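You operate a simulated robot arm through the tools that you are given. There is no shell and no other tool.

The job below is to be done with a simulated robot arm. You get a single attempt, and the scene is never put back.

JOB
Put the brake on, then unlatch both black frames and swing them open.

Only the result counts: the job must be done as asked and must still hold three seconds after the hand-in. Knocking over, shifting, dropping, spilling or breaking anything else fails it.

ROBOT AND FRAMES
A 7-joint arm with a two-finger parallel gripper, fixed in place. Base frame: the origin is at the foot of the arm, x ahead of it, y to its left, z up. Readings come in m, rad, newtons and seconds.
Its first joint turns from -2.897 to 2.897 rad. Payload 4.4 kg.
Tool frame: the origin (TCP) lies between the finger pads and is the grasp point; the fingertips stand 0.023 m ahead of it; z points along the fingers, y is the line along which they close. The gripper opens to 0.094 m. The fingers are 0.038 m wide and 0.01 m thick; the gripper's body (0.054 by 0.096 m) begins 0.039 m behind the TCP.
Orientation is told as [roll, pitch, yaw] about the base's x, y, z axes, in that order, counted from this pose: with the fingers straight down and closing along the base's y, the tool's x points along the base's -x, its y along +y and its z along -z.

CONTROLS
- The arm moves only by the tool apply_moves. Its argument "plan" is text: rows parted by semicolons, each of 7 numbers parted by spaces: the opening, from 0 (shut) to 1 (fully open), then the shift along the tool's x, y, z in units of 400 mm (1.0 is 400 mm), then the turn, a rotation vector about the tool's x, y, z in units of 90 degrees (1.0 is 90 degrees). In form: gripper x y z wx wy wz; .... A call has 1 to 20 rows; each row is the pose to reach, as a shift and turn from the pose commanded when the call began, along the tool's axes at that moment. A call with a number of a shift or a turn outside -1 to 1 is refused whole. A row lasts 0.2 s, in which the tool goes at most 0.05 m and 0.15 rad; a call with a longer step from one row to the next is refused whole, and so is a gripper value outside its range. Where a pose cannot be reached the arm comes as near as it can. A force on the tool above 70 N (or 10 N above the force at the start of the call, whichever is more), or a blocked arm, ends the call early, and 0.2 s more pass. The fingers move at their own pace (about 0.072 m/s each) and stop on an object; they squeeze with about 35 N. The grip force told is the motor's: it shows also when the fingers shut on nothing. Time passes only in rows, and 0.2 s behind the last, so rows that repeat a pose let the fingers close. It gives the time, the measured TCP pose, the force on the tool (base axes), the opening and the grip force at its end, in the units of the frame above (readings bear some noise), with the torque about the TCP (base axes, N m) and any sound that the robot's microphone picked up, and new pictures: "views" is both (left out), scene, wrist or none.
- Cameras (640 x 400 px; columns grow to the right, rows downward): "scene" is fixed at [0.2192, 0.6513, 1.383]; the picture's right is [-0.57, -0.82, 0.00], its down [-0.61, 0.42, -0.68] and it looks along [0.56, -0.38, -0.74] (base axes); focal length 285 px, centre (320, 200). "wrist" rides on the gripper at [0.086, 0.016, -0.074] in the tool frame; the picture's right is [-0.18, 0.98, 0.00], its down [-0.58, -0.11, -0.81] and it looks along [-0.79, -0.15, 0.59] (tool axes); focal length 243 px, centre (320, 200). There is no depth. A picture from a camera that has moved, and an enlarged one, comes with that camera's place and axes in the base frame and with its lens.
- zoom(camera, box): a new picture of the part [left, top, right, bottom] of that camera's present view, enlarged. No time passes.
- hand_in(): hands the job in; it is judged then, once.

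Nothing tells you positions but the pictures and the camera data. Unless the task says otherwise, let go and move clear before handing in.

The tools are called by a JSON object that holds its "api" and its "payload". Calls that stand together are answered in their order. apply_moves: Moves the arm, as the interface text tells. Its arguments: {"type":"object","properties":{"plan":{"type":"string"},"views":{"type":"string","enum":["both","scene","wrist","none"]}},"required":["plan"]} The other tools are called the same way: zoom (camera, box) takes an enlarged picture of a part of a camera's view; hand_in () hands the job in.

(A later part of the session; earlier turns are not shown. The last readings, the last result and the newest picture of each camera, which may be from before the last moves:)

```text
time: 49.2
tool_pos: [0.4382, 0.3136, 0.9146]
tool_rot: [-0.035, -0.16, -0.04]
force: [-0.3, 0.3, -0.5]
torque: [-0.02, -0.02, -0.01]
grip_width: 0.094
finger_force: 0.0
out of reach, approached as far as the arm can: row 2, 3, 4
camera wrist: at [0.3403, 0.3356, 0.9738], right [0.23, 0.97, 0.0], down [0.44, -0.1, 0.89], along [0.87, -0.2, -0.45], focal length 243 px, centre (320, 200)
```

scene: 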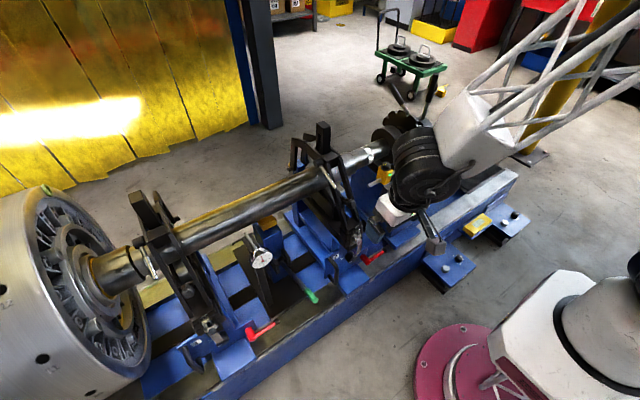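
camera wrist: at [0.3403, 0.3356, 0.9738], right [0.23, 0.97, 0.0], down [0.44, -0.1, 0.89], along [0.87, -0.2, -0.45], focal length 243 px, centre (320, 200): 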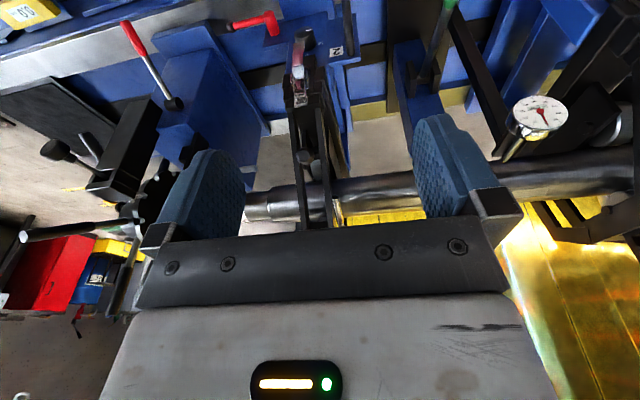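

The arm is stuck at some joint limit. I'll retreat to a central high pose that was reachable and try to regain a natural arm posture.

{"api": "apply_moves", "payload": {"plan": "1 0 -0.1 0 0 0 0;1 0 -0.2 0 0 0 0;1 0 -0.3 0 0 0 0;1 0 -0.4 0 0 0 0;1 0 -0.5 0 0 0 0;1 0 -0.6 0 0.02 0.03 0;1 0 -0.6 -0.1 0.02 0.06 0;1 0 -0.6 -0.2 0.02 0.1 0.02", "views": "scene"}}

```text
time: 51.0
tool_pos: [0.4148, 0.0673, 0.909]
tool_rot: [-0.126, -0.07, -0.059]
force: [-0.2, -0.4, 0.0]
torque: [-0.02, 0.01, 0.02]
grip_width: 0.0939
finger_force: 0.0
out of reach, approached as far as the arm can: row 1, 2, 3, 4, 5, 6, 7, 8
```

scene: 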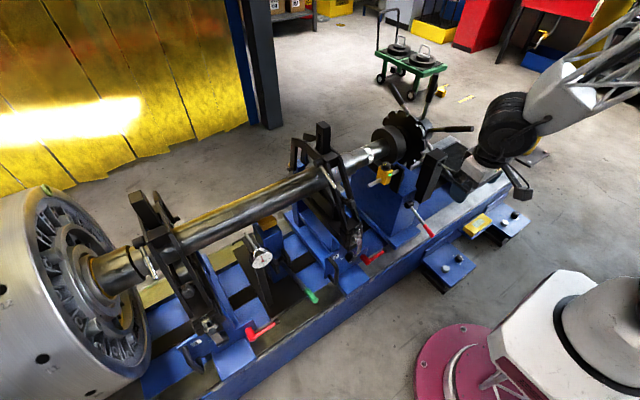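

{"api": "apply_moves", "payload": {"plan": "1 -0.05 -0.1 -0.03 -0.03 0.015 -0.012;1 -0.09 -0.19 -0.06 -0.05 0.03 -0.025;1 -0.13 -0.28 -0.1 -0.08 0.045 -0.037;1 -0.13 -0.28 -0.1 -0.08 0.045 -0.037", "views": "none"}}

{"api": "apply_moves", "payload": {"plan": "1 0 0 -0.1 0 0 0;1 0 0 -0.2 0 0 0;1 0 0 -0.3 0 0 0", "views": "scene"}}

```text
time: 52.0
tool_pos: [0.5037, 0.0071, 0.9254]
tool_rot: [-0.14, -0.061, -0.021]
force: [0.6, -0.5, -0.2]
torque: [0.04, -0.02, 0.0]
grip_width: 0.0941
finger_force: 0.1
out of reach, approached as far as the arm can: row 1, 2, 3, 4
```

```text
time: 52.8
tool_pos: [0.5546, 0.0324, 0.9957]
tool_rot: [-0.177, -0.073, -0.019]
force: [2.6, -0.3, -3.4]
torque: [-0.08, 0.14, -0.03]
grip_width: 0.0939
finger_force: 0.1
out of reach, approached as far as the arm can: row 1, 2, 3
```

scene: 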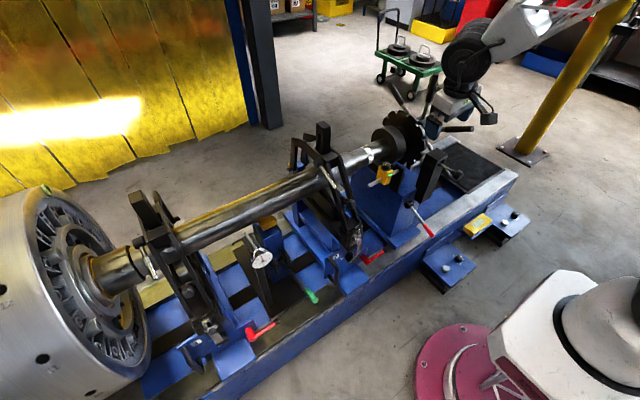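

{"api": "apply_moves", "payload": {"plan": "1 0 0 -0.1 0 0 0;1 0 0.05 -0.2 0 0 0;1 0 0.12 -0.3 -0.02 0 0;1 0 0.22 -0.35 -0.04 0.02 0;1 0 0.32 -0.35 -0.06 0.03 0;1 0 0.42 -0.35 -0.08 0.04 0;1 0 0.52 -0.35 -0.11 0.05 0;1 0 0.62 -0.35 -0.11 0.05 0;1 0 0.72 -0.35 -0.11 0.05 0;1 0 0.82 -0.35 -0.11 0.05 0;1 0 0.92 -0.35 -0.11 0.05 0", "views": "both"}}

```text
time: 55.2
tool_pos: [0.5292, 0.2674, 0.9537]
tool_rot: [-0.132, -0.116, -0.034]
force: [1.2, -0.3, 1.0]
torque: [0.03, 0.04, -0.01]
grip_width: 0.094
finger_force: 0.1
out of reach, approached as far as the arm can: row 1, 2, 3, 4, 5, 6, 7, 8, 9, 10, 11
camera wrist: at [0.4343, 0.2958, 1.0145], right [0.23, 0.97, -0.11], down [0.48, -0.02, 0.88], along [0.85, -0.25, -0.47], focal length 243 px, centre (320, 200)
```

scene: 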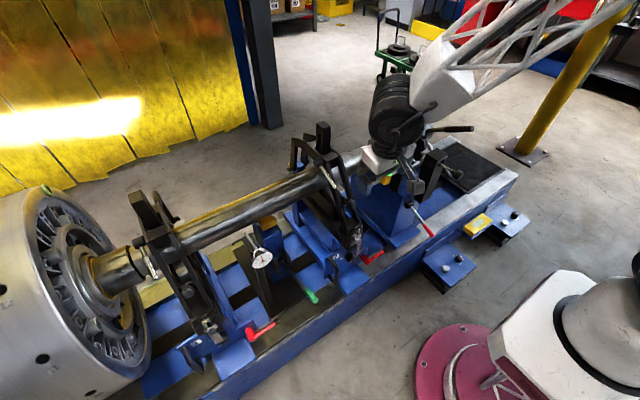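
wrist: 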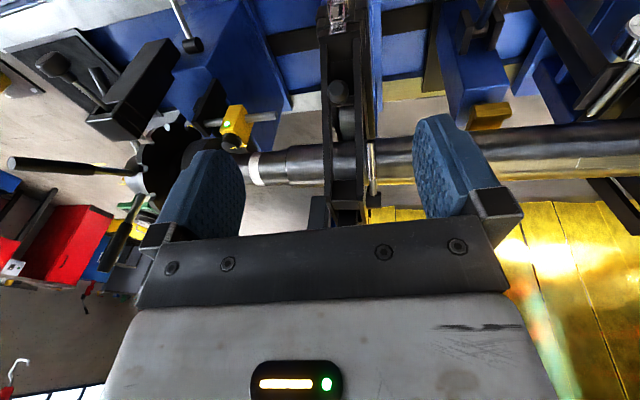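

The arm still complains; I test whether yawing the wrist frees the limiting joint (safe, high pose).

{"api": "apply_moves", "payload": {"plan": "1 0 0 -0.05 0 0 0.09;1 0 0 -0.1 0 0 0.18;1 0 0 -0.1 0 0 0.27;1 0 0 -0.1 0 0 0.36", "views": "none"}}

```text
time: 56.2
tool_pos: [0.5241, 0.2756, 0.9693]
tool_rot: [-0.047, -0.175, -0.607]
force: [-0.3, 0.9, -0.4]
torque: [-0.02, 0.02, -0.01]
grip_width: 0.094
finger_force: 0.0
out of reach, approached as far as the arm can: row 2, 3, 4
```

{"api": "zoom", "payload": {"camera": "scene", "box": [400, 160, 640, 400]}}

{"api": "zoom", "payload": {"camera": "scene", "box": [340, 0, 640, 190]}}

```text
1.67 times, centred on (520, 280) of scene
camera zoom: at [0.2192, 0.6513, 1.383], right [-0.57, -0.82, 0.0], down [-0.61, 0.42, -0.68], along [0.56, -0.38, -0.74], focal length 474 px, centre (-13, 67)
```

zoom: 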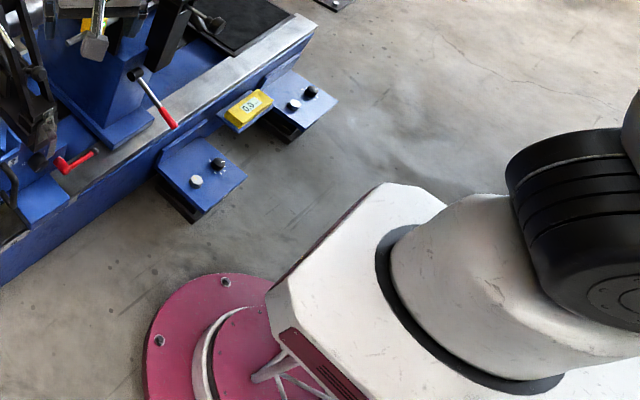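

```text
2.11 times, centred on (490, 95) of scene
camera zoom: at [0.2192, 0.6513, 1.383], right [-0.57, -0.82, 0.0], down [-0.61, 0.42, -0.68], along [0.56, -0.38, -0.74], focal length 599 px, centre (-38, 421)
```

zoom: 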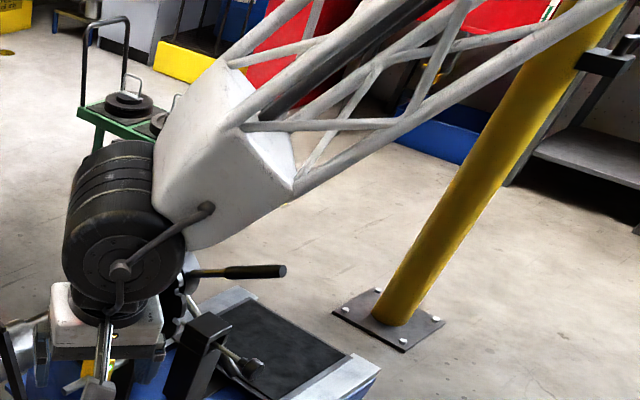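

{"api": "zoom", "payload": {"camera": "scene", "box": [600, 0, 640, 400]}}

{"api": "zoom", "payload": {"camera": "scene", "box": [300, 0, 640, 20]}}

```text
1.00 times, centred on (620, 200) of scene (not enlarged: the box is as wide or as high as the picture)
camera zoom: at [0.2192, 0.6513, 1.383], right [-0.57, -0.82, 0.0], down [-0.61, 0.42, -0.68], along [0.56, -0.38, -0.74], focal length 285 px, centre (20, 200)
```

zoom: 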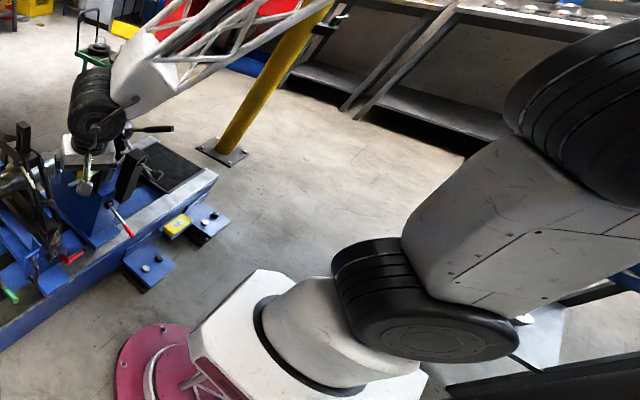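

```text
1.88 times, centred on (470, 10) of scene
camera zoom: at [0.2192, 0.6513, 1.383], right [-0.57, -0.82, 0.0], down [-0.61, 0.42, -0.68], along [0.56, -0.38, -0.74], focal length 536 px, centre (38, 558)
```

zoom: 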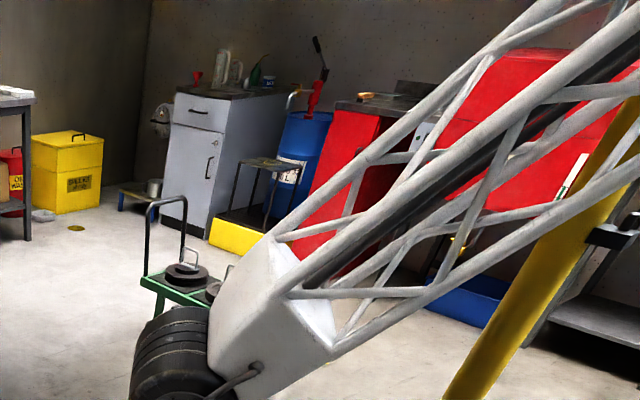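

With the widened crop I can see the arm: the elbow is high and swung to the right. I'll probe small single-direction moves to learn what is limiting.

{"api": "apply_moves", "payload": {"plan": "1 0 0 0 0 0 0", "views": "none"}}

{"api": "apply_moves", "payload": {"plan": "1 0 0 0 0 0.06 0", "views": "none"}}

{"api": "apply_moves", "payload": {"plan": "1 0 0 0 0.06 0 0", "views": "none"}}

{"api": "apply_moves", "payload": {"plan": "1 0 0 -0.05 0 0 0", "views": "none"}}

```text
time: 56.6
tool_pos: [0.5247, 0.2758, 0.9703]
tool_rot: [-0.045, -0.173, -0.602]
force: [-0.3, -0.1, 0.7]
torque: [0.02, 0.0, -0.02]
grip_width: 0.0941
finger_force: 0.1
```

```text
time: 57.0
tool_pos: [0.5253, 0.2773, 0.9683]
tool_rot: [-0.047, -0.174, -0.605]
force: [-0.6, -0.8, -0.4]
torque: [-0.02, -0.02, 0.04]
grip_width: 0.0936
finger_force: 0.0
out of reach, approached as far as the arm can: row 1
```

```text
time: 57.4
tool_pos: [0.5257, 0.2761, 0.9673]
tool_rot: [-0.143, -0.174, -0.604]
force: [0.9, 0.7, 0.0]
torque: [-0.01, -0.03, 0.01]
grip_width: 0.094
finger_force: 0.0
```

```text
time: 57.8
tool_pos: [0.5246, 0.2805, 0.9868]
tool_rot: [-0.14, -0.173, -0.603]
force: [0.8, 0.1, -0.4]
torque: [-0.03, 0.0, 0.01]
grip_width: 0.0942
finger_force: 0.1
```

Only rotation about the tool's y (toward vertical) is limited; other directions work. I'll try going back to the start position keeping this tilt.

{"api": "apply_moves", "payload": {"plan": "1 0 0 -0.1 0 0 0;1 0 0 -0.2 0 0 0;1 0 0 -0.3 0 0 0;1 0 0.1 -0.35 0 0 0;1 0 0.2 -0.35 0 0 0;1 0 0.3 -0.35 0 0 0;1 0 0.4 -0.35 0 0 0", "views": "none"}}

{"api": "zoom", "payload": {"camera": "scene", "box": [600, 0, 640, 400]}}

```text
time: 59.4
tool_pos: [0.6109, 0.4363, 1.0942]
tool_rot: [-0.148, -0.22, -0.597]
force: [0.2, 0.2, -0.3]
torque: [-0.01, -0.01, 0.02]
grip_width: 0.094
finger_force: 0.1
out of reach, approached as far as the arm can: row 1, 2, 3, 4, 5, 6, 7
```

```text
1.00 times, centred on (620, 200) of scene (not enlarged: the box is as wide or as high as the picture)
camera zoom: at [0.2192, 0.6513, 1.383], right [-0.57, -0.82, 0.0], down [-0.61, 0.42, -0.68], along [0.56, -0.38, -0.74], focal length 285 px, centre (20, 200)
```

zoom: 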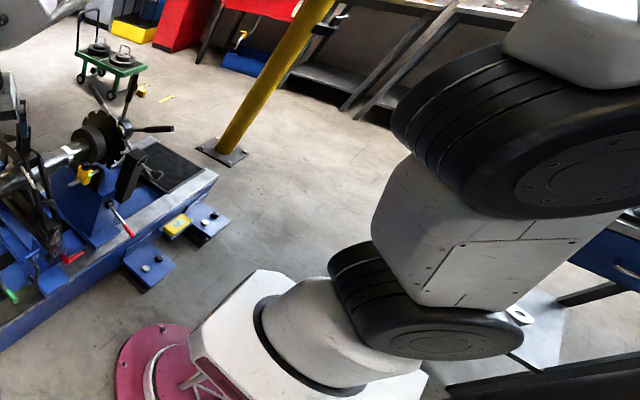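

I now understand: the wrist is in a flipped branch (forearm-roll joint at its limit). To unflip, I first point the tool forward (aligned with the forearm) in free space high up.

{"api": "apply_moves", "payload": {"plan": "1 0.0075 -0.035 -0.011 -0.092 -0.0213 0;1 0.015 -0.07 -0.022 -0.184 -0.0426 0;1 0.0225 -0.105 -0.033 -0.276 -0.064 0;1 0.03 -0.14 -0.044 -0.368 -0.085 0;1 0.0375 -0.175 -0.055 -0.46 -0.1065 0;1 0.045 -0.21 -0.066 -0.552 -0.128 0;1 0.0525 -0.245 -0.077 -0.644 -0.149 0;1 0.06 -0.28 -0.088 -0.736 -0.17 0;1 0.0675 -0.315 -0.099 -0.828 -0.192 0;1 0.075 -0.35 -0.11 -0.92 -0.213 0", "views": "scene"}}

```text
time: 61.8
tool_pos: [0.543, 0.3774, 0.8056]
tool_rot: [0.776, -0.262, -0.573]
force: [-1.0, -0.2, -2.5]
torque: [0.09, -0.1, 0.02]
grip_width: 0.0938
finger_force: 0.0
out of reach, approached as far as the arm can: row 1, 2
stopped in row 10: the arm was blocked; the commanded pose is now the measured one
```

scene: 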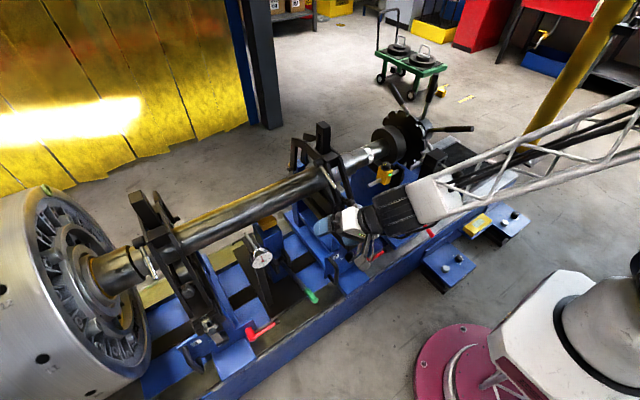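

The tool dropped unexpectedly near frame 2. Looking closely before any further movement.

{"api": "zoom", "payload": {"camera": "scene", "box": [270, 120, 450, 290]}}

{"api": "zoom", "payload": {"camera": "wrist", "box": [0, 0, 640, 400]}}

{"api": "zoom", "payload": {"camera": "scene", "box": [600, 0, 640, 400]}}

```text
2.35 times, centred on (360, 205) of scene
camera zoom: at [0.2192, 0.6513, 1.383], right [-0.57, -0.82, 0.0], down [-0.61, 0.42, -0.68], along [0.56, -0.38, -0.74], focal length 670 px, centre (226, 188)
```

zoom: 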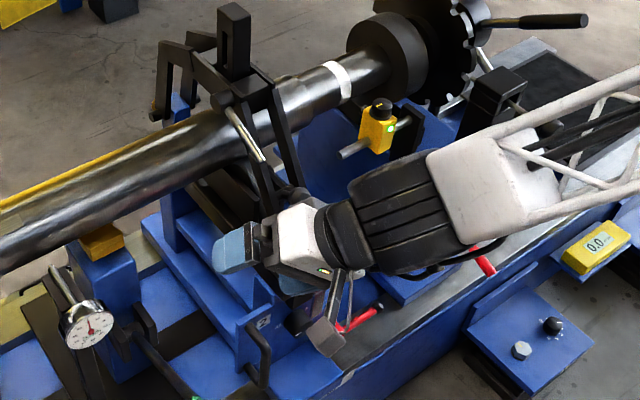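

```text
1.00 times, centred on (320, 200) of wrist (not enlarged: the box is as wide or as high as the picture)
camera zoom: at [0.4361, 0.3962, 0.8443], right [0.38, 0.59, 0.71], down [0.02, -0.77, 0.63], along [0.93, -0.23, -0.3], focal length 243 px, centre (320, 200)
```

zoom: 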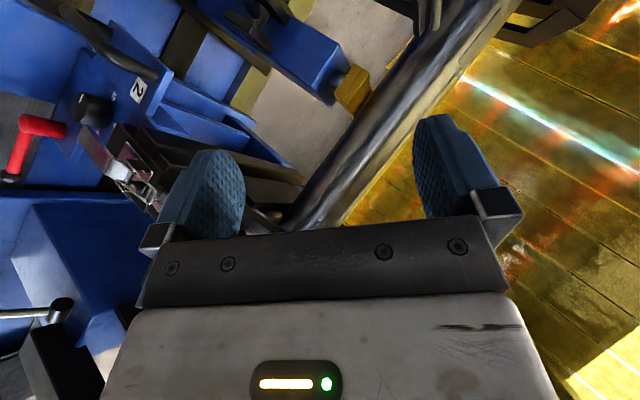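

```text
1.00 times, centred on (620, 200) of scene (not enlarged: the box is as wide or as high as the picture)
camera zoom: at [0.2192, 0.6513, 1.383], right [-0.57, -0.82, 0.0], down [-0.61, 0.42, -0.68], along [0.56, -0.38, -0.74], focal length 285 px, centre (20, 200)
```

zoom: 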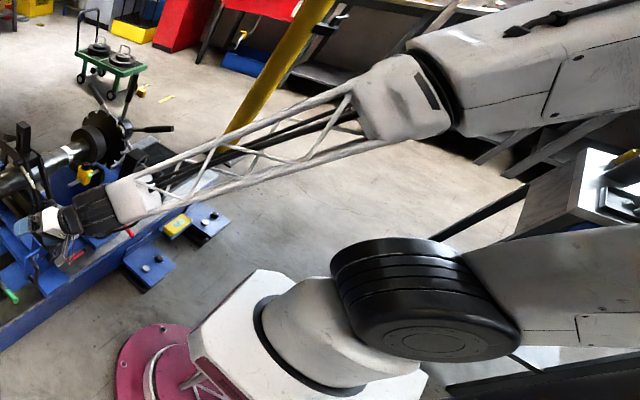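

The arm folded back toward an aligned posture; nothing looks displaced. I lift the tool away up and back.

{"api": "apply_moves", "payload": {"plan": "1 0.027 0.049 -0.0975 0 0 0;1 0.054 0.0975 -0.195 0 0 0;1 0.081 0.146 -0.2925 0 0 0;1 0.108 0.195 -0.39 0 0 0", "views": "both"}}

{"api": "zoom", "payload": {"camera": "scene", "box": [270, 120, 450, 290]}}

{"api": "zoom", "payload": {"camera": "scene", "box": [600, 0, 640, 400]}}

```text
time: 62.8
tool_pos: [0.4383, 0.3765, 0.9503]
tool_rot: [0.774, -0.26, -0.571]
force: [-0.5, -0.9, 0.1]
torque: [-0.01, 0.02, -0.01]
grip_width: 0.0939
finger_force: 0.0
camera wrist: at [0.3308, 0.3956, 0.9889], right [0.38, 0.59, 0.71], down [0.02, -0.77, 0.63], along [0.92, -0.23, -0.31], focal length 243 px, centre (320, 200)
```

scene: 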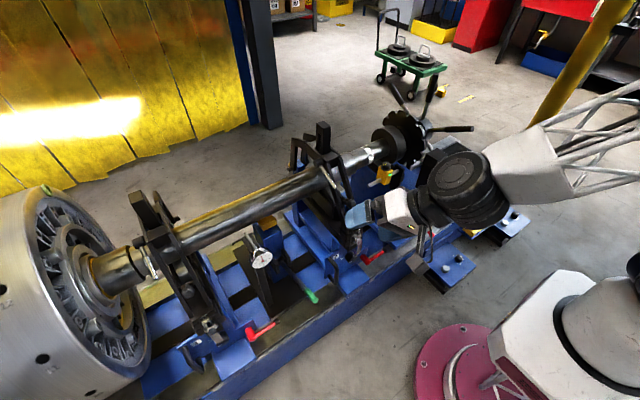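
wrist: 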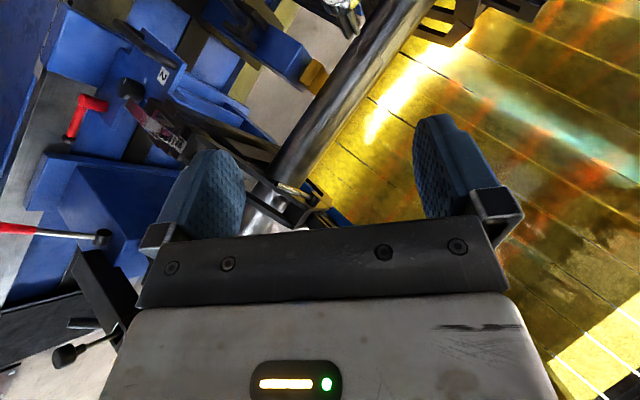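

```text
2.35 times, centred on (360, 205) of scene
camera zoom: at [0.2192, 0.6513, 1.383], right [-0.57, -0.82, 0.0], down [-0.61, 0.42, -0.68], along [0.56, -0.38, -0.74], focal length 670 px, centre (226, 188)
```

zoom: 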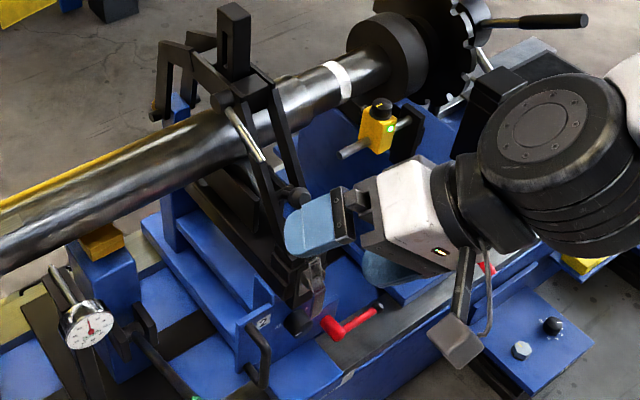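

```text
1.00 times, centred on (620, 200) of scene (not enlarged: the box is as wide or as high as the picture)
camera zoom: at [0.2192, 0.6513, 1.383], right [-0.57, -0.82, 0.0], down [-0.61, 0.42, -0.68], along [0.56, -0.38, -0.74], focal length 285 px, centre (20, 200)
```

zoom: 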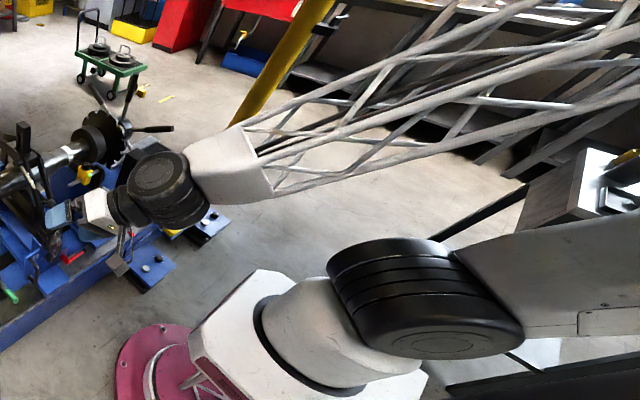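

No limit warning now. I rotate back to a straight-down tool while rising, checking for limits.

{"api": "apply_moves", "payload": {"plan": "1 -0.009 0.024 -0.025 0.061 0.0416 -0.04;1 -0.018 0.048 -0.049 0.122 0.083 -0.079;1 -0.027 0.072 -0.074 0.183 0.125 -0.119;1 -0.037 0.096 -0.098 0.245 0.166 -0.159;1 -0.046 0.12 -0.123 0.306 0.208 -0.199;1 -0.055 0.144 -0.147 0.367 0.249 -0.238;1 -0.064 0.168 -0.172 0.428 0.291 -0.278", "views": "none"}}

{"api": "zoom", "payload": {"camera": "scene", "box": [600, 0, 640, 400]}}

```text
time: 64.4
tool_pos: [0.4425, 0.3762, 1.052]
tool_rot: [0.0, 0.0, -0.001]
force: [-1.1, 0.7, 0.3]
torque: [0.0, 0.03, -0.01]
grip_width: 0.0941
finger_force: 0.1
out of reach, approached as far as the arm can: row 3
```

```text
1.00 times, centred on (620, 200) of scene (not enlarged: the box is as wide or as high as the picture)
camera zoom: at [0.2192, 0.6513, 1.383], right [-0.57, -0.82, 0.0], down [-0.61, 0.42, -0.68], along [0.56, -0.38, -0.74], focal length 285 px, centre (20, 200)
```

zoom: 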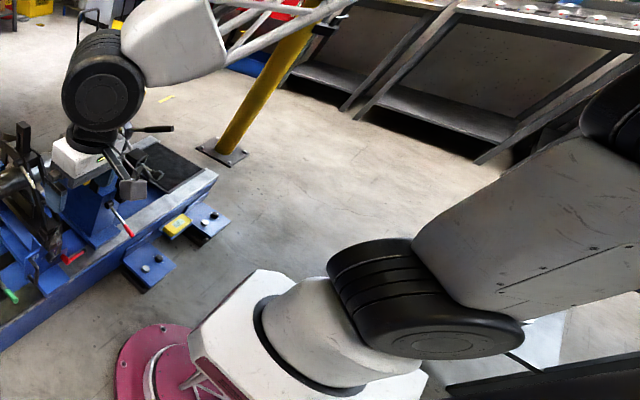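

The strut side of the wrist flipped back and the pose is exact – the arm is in a good branch again. Now let me view the machine from here.

{"api": "apply_moves", "payload": {"plan": "1 0 0.05 0.05 0 0 0;1 0 0.1 0.1 0 0 0;1 0 0.15 0.15 0 0 0", "views": "wrist"}}

{"api": "zoom", "payload": {"camera": "wrist", "box": [300, 0, 500, 130]}}

{"api": "zoom", "payload": {"camera": "wrist", "box": [180, 0, 380, 200]}}

{"api": "zoom", "payload": {"camera": "wrist", "box": [440, 0, 640, 200]}}

```text
time: 65.2
tool_pos: [0.4414, 0.4385, 0.9933]
tool_rot: [0.004, -0.001, -0.002]
force: [-0.7, -0.2, 0.2]
torque: [0.02, 0.03, 0.01]
grip_width: 0.0942
finger_force: 0.1
camera wrist: at [0.3553, 0.4534, 1.0663], right [0.19, 0.98, 0.0], down [0.58, -0.11, 0.81], along [0.79, -0.15, -0.59], focal length 243 px, centre (320, 200)
```

wrist: 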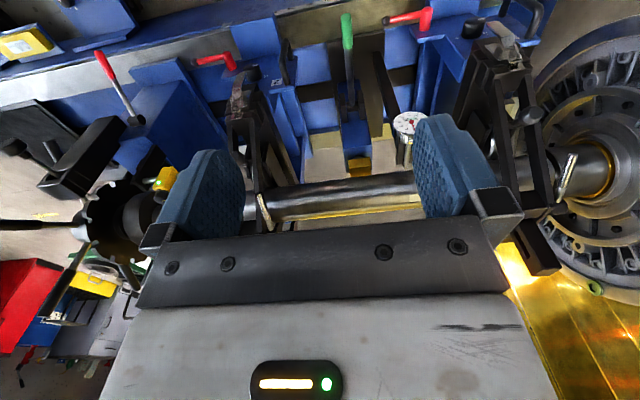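

```text
3.08 times, centred on (400, 65) of wrist
camera zoom: at [0.3553, 0.4534, 1.0663], right [0.19, 0.98, 0.0], down [0.58, -0.11, 0.81], along [0.79, -0.15, -0.59], focal length 746 px, centre (74, 615)
```

zoom: 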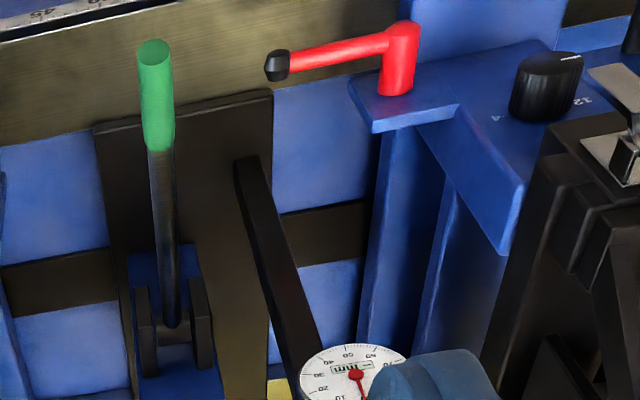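

```text
2.00 times, centred on (280, 100) of wrist
camera zoom: at [0.3553, 0.4534, 1.0663], right [0.19, 0.98, 0.0], down [0.58, -0.11, 0.81], along [0.79, -0.15, -0.59], focal length 485 px, centre (400, 400)
```

zoom: 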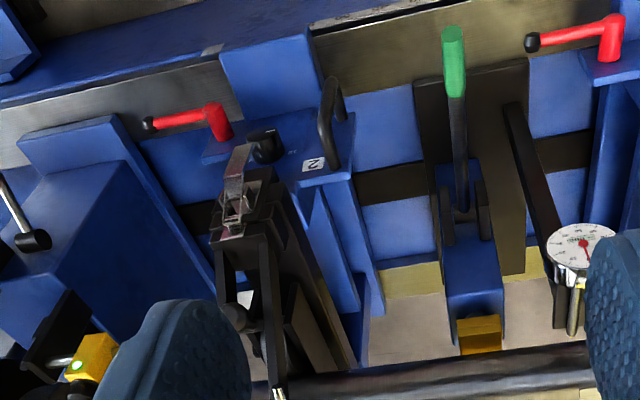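

```text
2.00 times, centred on (540, 100) of wrist
camera zoom: at [0.3553, 0.4534, 1.0663], right [0.19, 0.98, 0.0], down [0.58, -0.11, 0.81], along [0.79, -0.15, -0.59], focal length 485 px, centre (-120, 400)
```

zoom: 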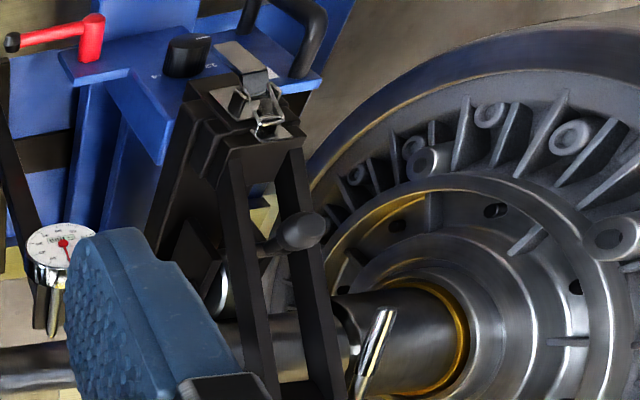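

I want one more check of the green-lever stand: whether the brass pad touches the shaft. Lowering to a horizontal look between the frames.

{"api": "apply_moves", "payload": {"plan": "1 0.008 0.025 0.09 0 -0.064 0;1 0.017 0.05 0.18 0 -0.127 0;1 0.025 0.075 0.27 0 -0.19 0;1 0.034 0.1 0.36 0 -0.254 0;1 0.042 0.125 0.45 0 -0.317 0;1 0.05 0.15 0.5325 0 -0.38 0", "views": "wrist"}}

{"api": "zoom", "payload": {"camera": "wrist", "box": [240, 40, 420, 200]}}

```text
time: 66.6
tool_pos: [0.4226, 0.4996, 0.7792]
tool_rot: [0.004, -0.598, -0.005]
force: [-0.2, 0.5, 0.0]
torque: [-0.04, 0.03, 0.0]
grip_width: 0.0941
finger_force: 0.1
camera wrist: at [0.3078, 0.515, 0.7922], right [0.15, 0.98, 0.11], down [0.03, -0.11, 0.99], along [0.99, -0.15, -0.04], focal length 243 px, centre (320, 200)
```

wrist: 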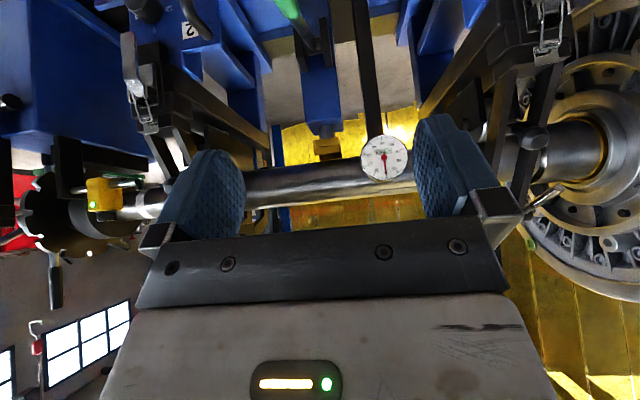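

```text
2.50 times, centred on (330, 120) of wrist
camera zoom: at [0.3078, 0.515, 0.7922], right [0.15, 0.98, 0.11], down [0.03, -0.11, 0.99], along [0.99, -0.15, -0.04], focal length 606 px, centre (295, 400)
```

zoom: 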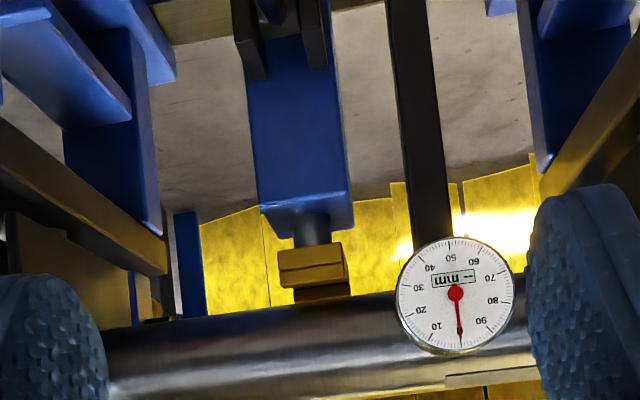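

The centre stand is a lifting jack (piston with brass V-saddle), so the red lever at the drum is the brake. Now the latches: zooming on both from here.

{"api": "zoom", "payload": {"camera": "wrist", "box": [90, 0, 220, 150]}}

{"api": "zoom", "payload": {"camera": "wrist", "box": [480, 0, 610, 170]}}

{"api": "zoom", "payload": {"camera": "scene", "box": [330, 220, 380, 265]}}

{"api": "zoom", "payload": {"camera": "scene", "box": [185, 305, 245, 350]}}

```text
2.67 times, centred on (155, 75) of wrist
camera zoom: at [0.3078, 0.515, 0.7922], right [0.15, 0.98, 0.11], down [0.03, -0.11, 0.99], along [0.99, -0.15, -0.04], focal length 647 px, centre (760, 533)
```

zoom: 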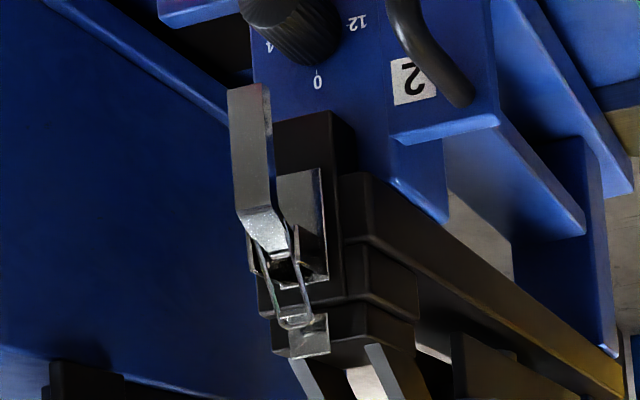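

```text
2.35 times, centred on (545, 85) of wrist
camera zoom: at [0.3078, 0.515, 0.7922], right [0.15, 0.98, 0.11], down [0.03, -0.11, 0.99], along [0.99, -0.15, -0.04], focal length 571 px, centre (-209, 471)
```

zoom: 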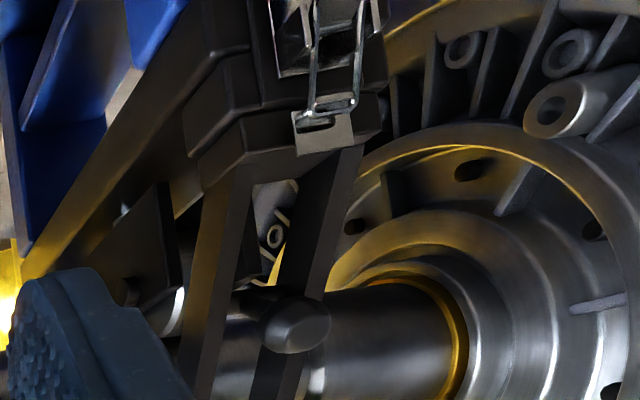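

```text
8.89 times, centred on (355, 242) of scene
camera zoom: at [0.2192, 0.6513, 1.383], right [-0.57, -0.82, 0.0], down [-0.61, 0.42, -0.68], along [0.56, -0.38, -0.74], focal length 2530 px, centre (9, -178)
```

zoom: 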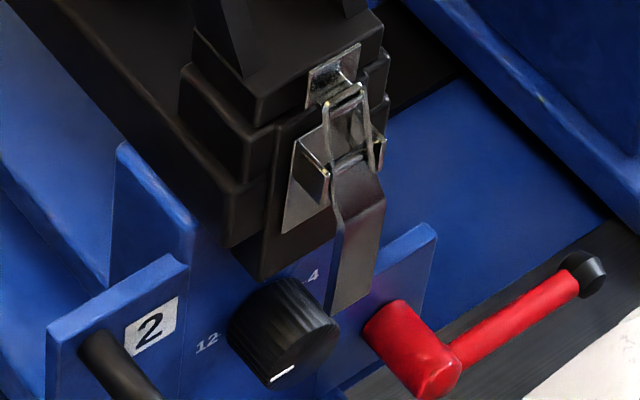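

```text
8.89 times, centred on (215, 328) of scene
camera zoom: at [0.2192, 0.6513, 1.383], right [-0.57, -0.82, 0.0], down [-0.61, 0.42, -0.68], along [0.56, -0.38, -0.74], focal length 2530 px, centre (1253, -933)
```

zoom: 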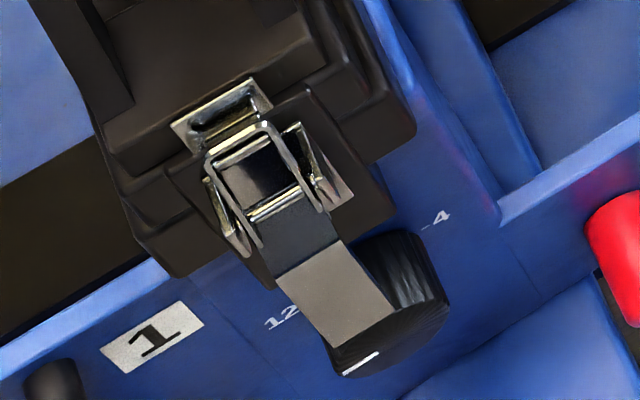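

Both latches are now clear: a hinged lever plate (pivot axis along y) hanging down-outward, with a wire bail over a keeper on the frame. Latch 2's lever end is ≈(0.575,0.25,0.54), pivot ≈(0.603,0.24,0.583). Moving in front of it.

{"api": "apply_moves", "payload": {"plan": "1 0.016 -0.091 0.024 0 -0.018 0;1 0.032 -0.182 0.047 0 -0.036 0;1 0.048 -0.273 0.071 0 -0.054 0;1 0.065 -0.364 0.094 0 -0.073 0;1 0.081 -0.455 0.118 0 -0.091 0;1 0.097 -0.546 0.141 0 -0.109 0;1 0.113 -0.6375 0.165 0 -0.127 0", "views": "wrist"}}

{"api": "zoom", "payload": {"camera": "wrist", "box": [240, 0, 400, 120]}}

```text
time: 68.2
tool_pos: [0.4233, 0.2434, 0.7012]
tool_rot: [0.004, -0.799, -0.006]
force: [-0.9, 0.1, 0.2]
torque: [-0.01, -0.01, 0.0]
grip_width: 0.0938
finger_force: 0.1
camera wrist: at [0.3072, 0.2597, 0.6901], right [0.13, 0.98, 0.13], down [-0.17, -0.11, 0.98], along [0.98, -0.15, 0.15], focal length 243 px, centre (320, 200)
```

wrist: 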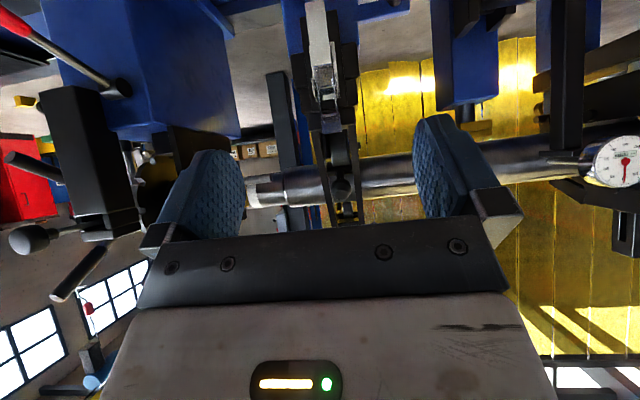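

```text
3.33 times, centred on (320, 60) of wrist
camera zoom: at [0.3072, 0.2597, 0.6901], right [0.13, 0.98, 0.13], down [-0.17, -0.11, 0.98], along [0.98, -0.15, 0.15], focal length 809 px, centre (320, 667)
```

zoom: 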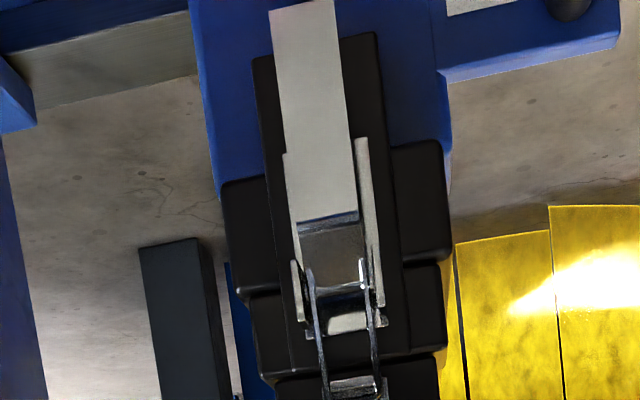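

Frontal view is good: lever end ≈(0.578,0.240,0.531), bend ≈(0.603,0.238,0.583), lever width ≈20 mm. Approaching along the tool axis with half-open fingers.

{"api": "apply_moves", "payload": {"plan": "0.7 -0.002 -0.004 0.08 0 0 0;0.5 -0.003 -0.008 0.16 0 0 0;0.5 -0.005 -0.011 0.24 0 0 0;0.5 -0.007 -0.011 0.32 0 0 0;0.5 -0.007 -0.011 0.38 0 0 0", "views": "wrist"}}

{"api": "zoom", "payload": {"camera": "wrist", "box": [220, 0, 420, 240]}}

{"api": "zoom", "payload": {"camera": "scene", "box": [320, 180, 420, 270]}}

```text
time: 69.4
tool_pos: [0.5327, 0.24, 0.5944]
tool_rot: [0.003, -0.797, -0.005]
force: [-1.1, 0.4, 0.6]
torque: [-0.02, 0.02, 0.04]
grip_width: 0.0469
finger_force: 0.0
camera wrist: at [0.4176, 0.2557, 0.5832], right [0.13, 0.98, 0.13], down [-0.17, -0.11, 0.98], along [0.98, -0.15, 0.15], focal length 243 px, centre (320, 200)
```

wrist: 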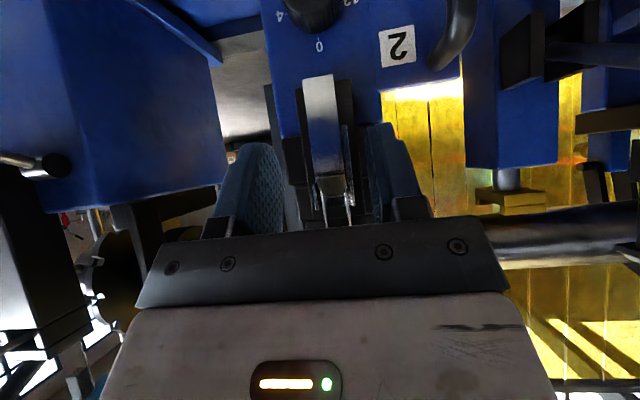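

```text
1.67 times, centred on (320, 120) of wrist
camera zoom: at [0.4176, 0.2557, 0.5832], right [0.13, 0.98, 0.13], down [-0.17, -0.11, 0.98], along [0.98, -0.15, 0.15], focal length 404 px, centre (320, 333)
```

zoom: 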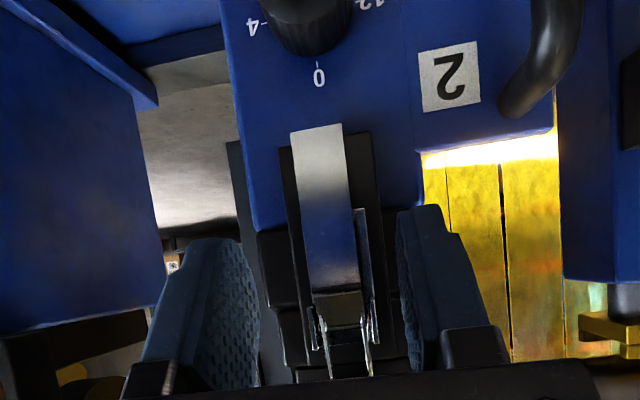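

```text
4.44 times, centred on (370, 225) of scene
camera zoom: at [0.2192, 0.6513, 1.383], right [-0.57, -0.82, 0.0], down [-0.61, 0.42, -0.68], along [0.56, -0.38, -0.74], focal length 1265 px, centre (98, 89)
```

zoom: 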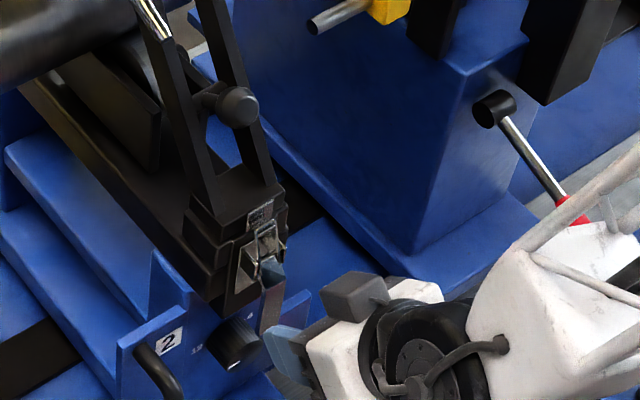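

{"api": "apply_moves", "payload": {"plan": "0.5 -0.003 0.003 0.05 0 0 0;0.5 -0.006 0.004 0.1 0 0 0;0.5 -0.008 0.004 0.153 0 0 0", "views": "wrist"}}

{"api": "zoom", "payload": {"camera": "wrist", "box": [220, 0, 420, 240]}}

{"api": "zoom", "payload": {"camera": "scene", "box": [330, 200, 400, 270]}}

```text
time: 70.2
tool_pos: [0.5798, 0.2403, 0.5521]
tool_rot: [0.002, -0.799, -0.005]
force: [0.7, 0.2, 0.1]
torque: [0.01, -0.02, 0.02]
grip_width: 0.0468
finger_force: 0.1
camera wrist: at [0.4651, 0.2556, 0.5417], right [0.13, 0.98, 0.13], down [-0.17, -0.11, 0.98], along [0.98, -0.15, 0.15], focal length 243 px, centre (320, 200)
```

wrist: 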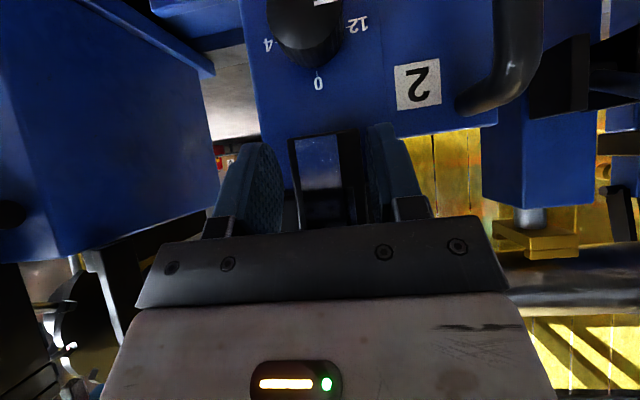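

```text
1.67 times, centred on (320, 120) of wrist
camera zoom: at [0.4651, 0.2556, 0.5417], right [0.13, 0.98, 0.13], down [-0.17, -0.11, 0.98], along [0.98, -0.15, 0.15], focal length 404 px, centre (320, 333)
```

zoom: 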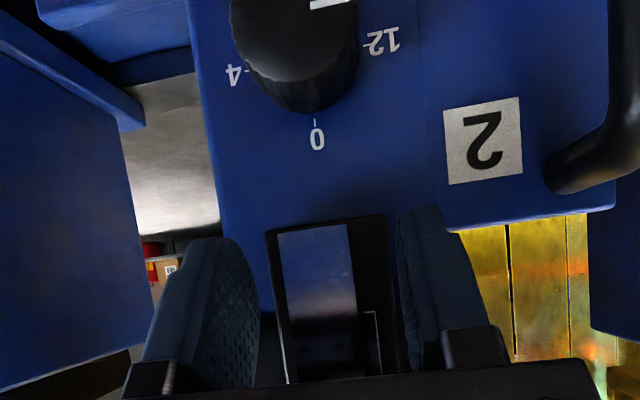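

```text
5.71 times, centred on (365, 235) of scene
camera zoom: at [0.2192, 0.6513, 1.383], right [-0.57, -0.82, 0.0], down [-0.61, 0.42, -0.68], along [0.56, -0.38, -0.74], focal length 1627 px, centre (63, 0)
```

zoom: 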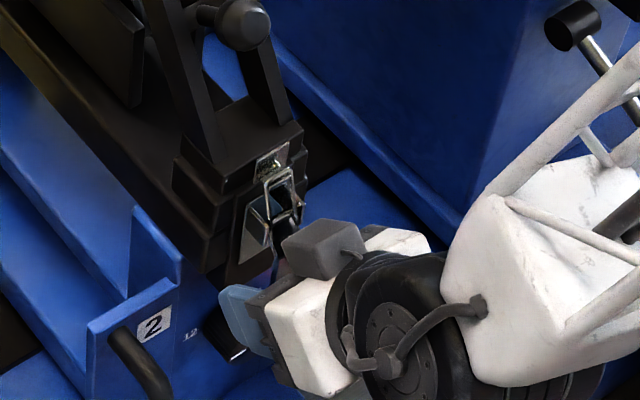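

The lever is centred between the fingers. Closing gently.

{"api": "apply_moves", "payload": {"plan": "0.28 0 0 0 0 0 0;0.22 0 0 0 0 0 0;0.2 0 0 0 0 0 0", "views": "none"}}

```text
time: 71.0
tool_pos: [0.5811, 0.2409, 0.5527]
tool_rot: [0.003, -0.797, -0.004]
force: [0.3, 3.8, -0.6]
torque: [-0.07, 0.05, 0.0]
grip_width: 0.02
finger_force: 1.5
```

{"api": "apply_moves", "payload": {"plan": "0.2 0 0.0025 0 0 0 0;0.15 0 0.0025 0 0 0 0;0.1 0 0.0025 0 0 0 0", "views": "none"}}

```text
time: 71.8
tool_pos: [0.5802, 0.2405, 0.5531]
tool_rot: [0.003, -0.795, -0.002]
force: [12.0, -2.4, -14.6]
torque: [-1.12, 0.93, 0.02]
grip_width: 0.0198
finger_force: 45.2
```

Gripped. Now I pull the lever outward along its arc in a small first step, watching the forces.

{"api": "apply_moves", "payload": {"plan": "0.1 0.0055 0 -0.01 0 0.02 0;0.1 0.011 0 -0.0205 0 0.04 0", "views": "none"}}

{"api": "zoom", "payload": {"camera": "scene", "box": [330, 200, 400, 270]}}

```text
time: 72.4
tool_pos: [0.5704, 0.2399, 0.5571]
tool_rot: [0.003, -0.736, -0.004]
force: [22.4, -16.2, -7.6]
torque: [-1.06, 1.23, 0.05]
grip_width: 0.0199
finger_force: 45.6
```

```text
5.71 times, centred on (365, 235) of scene
camera zoom: at [0.2192, 0.6513, 1.383], right [-0.57, -0.82, 0.0], down [-0.61, 0.42, -0.68], along [0.56, -0.38, -0.74], focal length 1627 px, centre (63, 0)
```

zoom: 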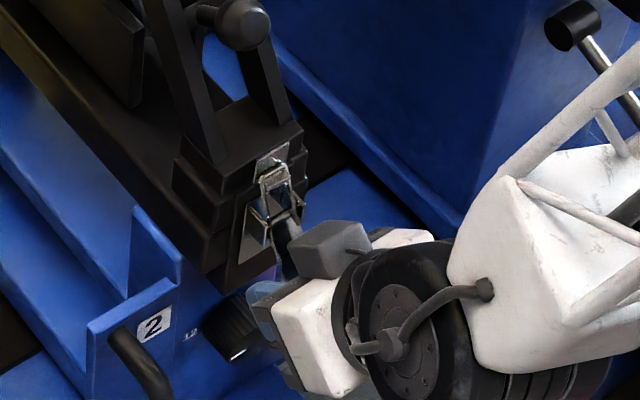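

The lever yields. Continuing along the arc.

{"api": "apply_moves", "payload": {"plan": "0.1 -0.003 0 -0.017 0 0.03 0;0.1 -0.007 0.001 -0.034 0 0.05 0;0.1 -0.013 0.001 -0.05 0 0.08 0;0.1 -0.019 0.002 -0.066 0 0.1 0", "views": "none"}}

{"api": "zoom", "payload": {"camera": "scene", "box": [330, 200, 400, 270]}}

```text
time: 73.4
tool_pos: [0.5549, 0.2406, 0.5791]
tool_rot: [0.001, -0.572, -0.002]
force: [-16.0, -49.6, -34.7]
torque: [-0.99, 0.93, 0.07]
grip_width: 0.0199
finger_force: 45.2
```

```text
5.71 times, centred on (365, 235) of scene
camera zoom: at [0.2192, 0.6513, 1.383], right [-0.57, -0.82, 0.0], down [-0.61, 0.42, -0.68], along [0.56, -0.38, -0.74], focal length 1627 px, centre (63, 0)
```

zoom: 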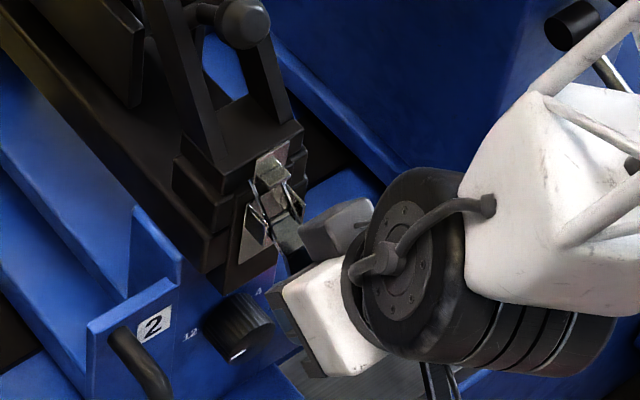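

{"api": "apply_moves", "payload": {"plan": "0.1 -0.006 -0.002 -0.015 0 0.02 0;0.1 -0.013 -0.002 -0.03 0 0.04 0;0.1 -0.024 -0.002 -0.043 0 0.06 0;0.1 -0.035 -0.002 -0.055 0 0.08 0", "views": "none"}}

{"api": "zoom", "payload": {"camera": "scene", "box": [330, 200, 400, 270]}}

```text
time: 74.4
tool_pos: [0.5604, 0.241, 0.6084]
tool_rot: [0.004, -0.456, -0.003]
force: [0.5, -30.1, -4.3]
torque: [-0.56, 0.17, 0.06]
grip_width: 0.0231
finger_force: 15.1
```

```text
5.71 times, centred on (365, 235) of scene
camera zoom: at [0.2192, 0.6513, 1.383], right [-0.57, -0.82, 0.0], down [-0.61, 0.42, -0.68], along [0.56, -0.38, -0.74], focal length 1627 px, centre (63, 0)
```

zoom: 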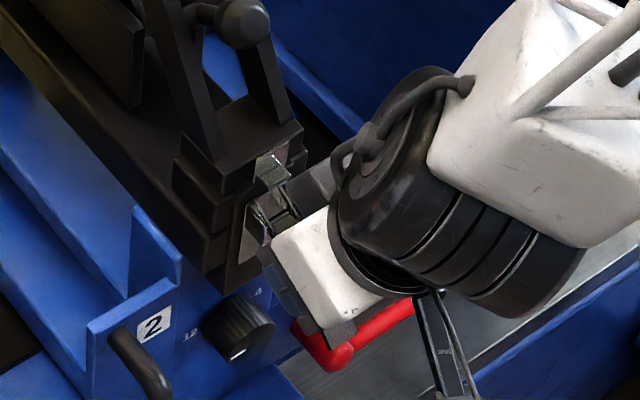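

{"api": "apply_moves", "payload": {"plan": "0.1 0 0 0 0 0 0", "views": "wrist"}}

{"api": "zoom", "payload": {"camera": "wrist", "box": [220, 60, 420, 260]}}

{"api": "zoom", "payload": {"camera": "scene", "box": [340, 215, 380, 255]}}

```text
time: 74.8
tool_pos: [0.5594, 0.2423, 0.6084]
tool_rot: [0.001, -0.456, -0.004]
force: [10.4, -29.1, 7.6]
torque: [-0.72, -0.26, 0.15]
grip_width: 0.0225
finger_force: 15.4
camera wrist: at [0.448, 0.2571, 0.6372], right [0.17, 0.98, 0.08], down [0.17, -0.11, 0.98], along [0.97, -0.15, -0.18], focal length 243 px, centre (320, 200)
```

wrist: 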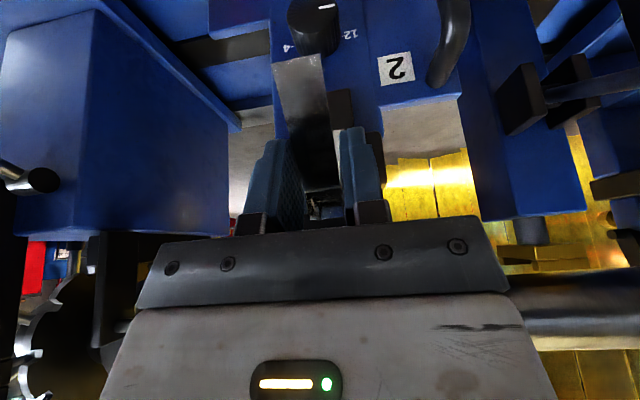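

```text
2.00 times, centred on (320, 160) of wrist
camera zoom: at [0.448, 0.2571, 0.6372], right [0.17, 0.98, 0.08], down [0.17, -0.11, 0.98], along [0.97, -0.15, -0.18], focal length 485 px, centre (320, 280)
```

zoom: 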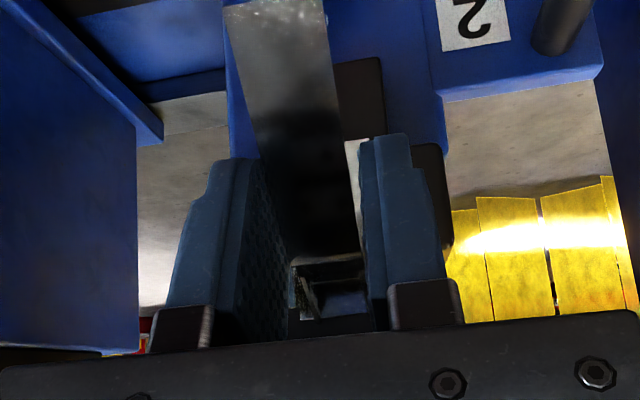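

```text
10.00 times, centred on (360, 235) of scene
camera zoom: at [0.2192, 0.6513, 1.383], right [-0.57, -0.82, 0.0], down [-0.61, 0.42, -0.68], along [0.56, -0.38, -0.74], focal length 2847 px, centre (-80, -150)
```

zoom: 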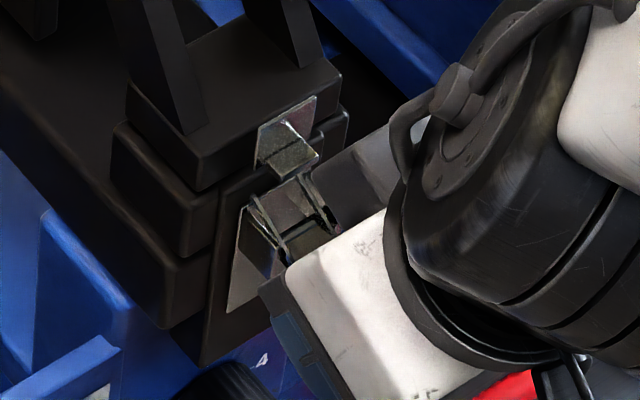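

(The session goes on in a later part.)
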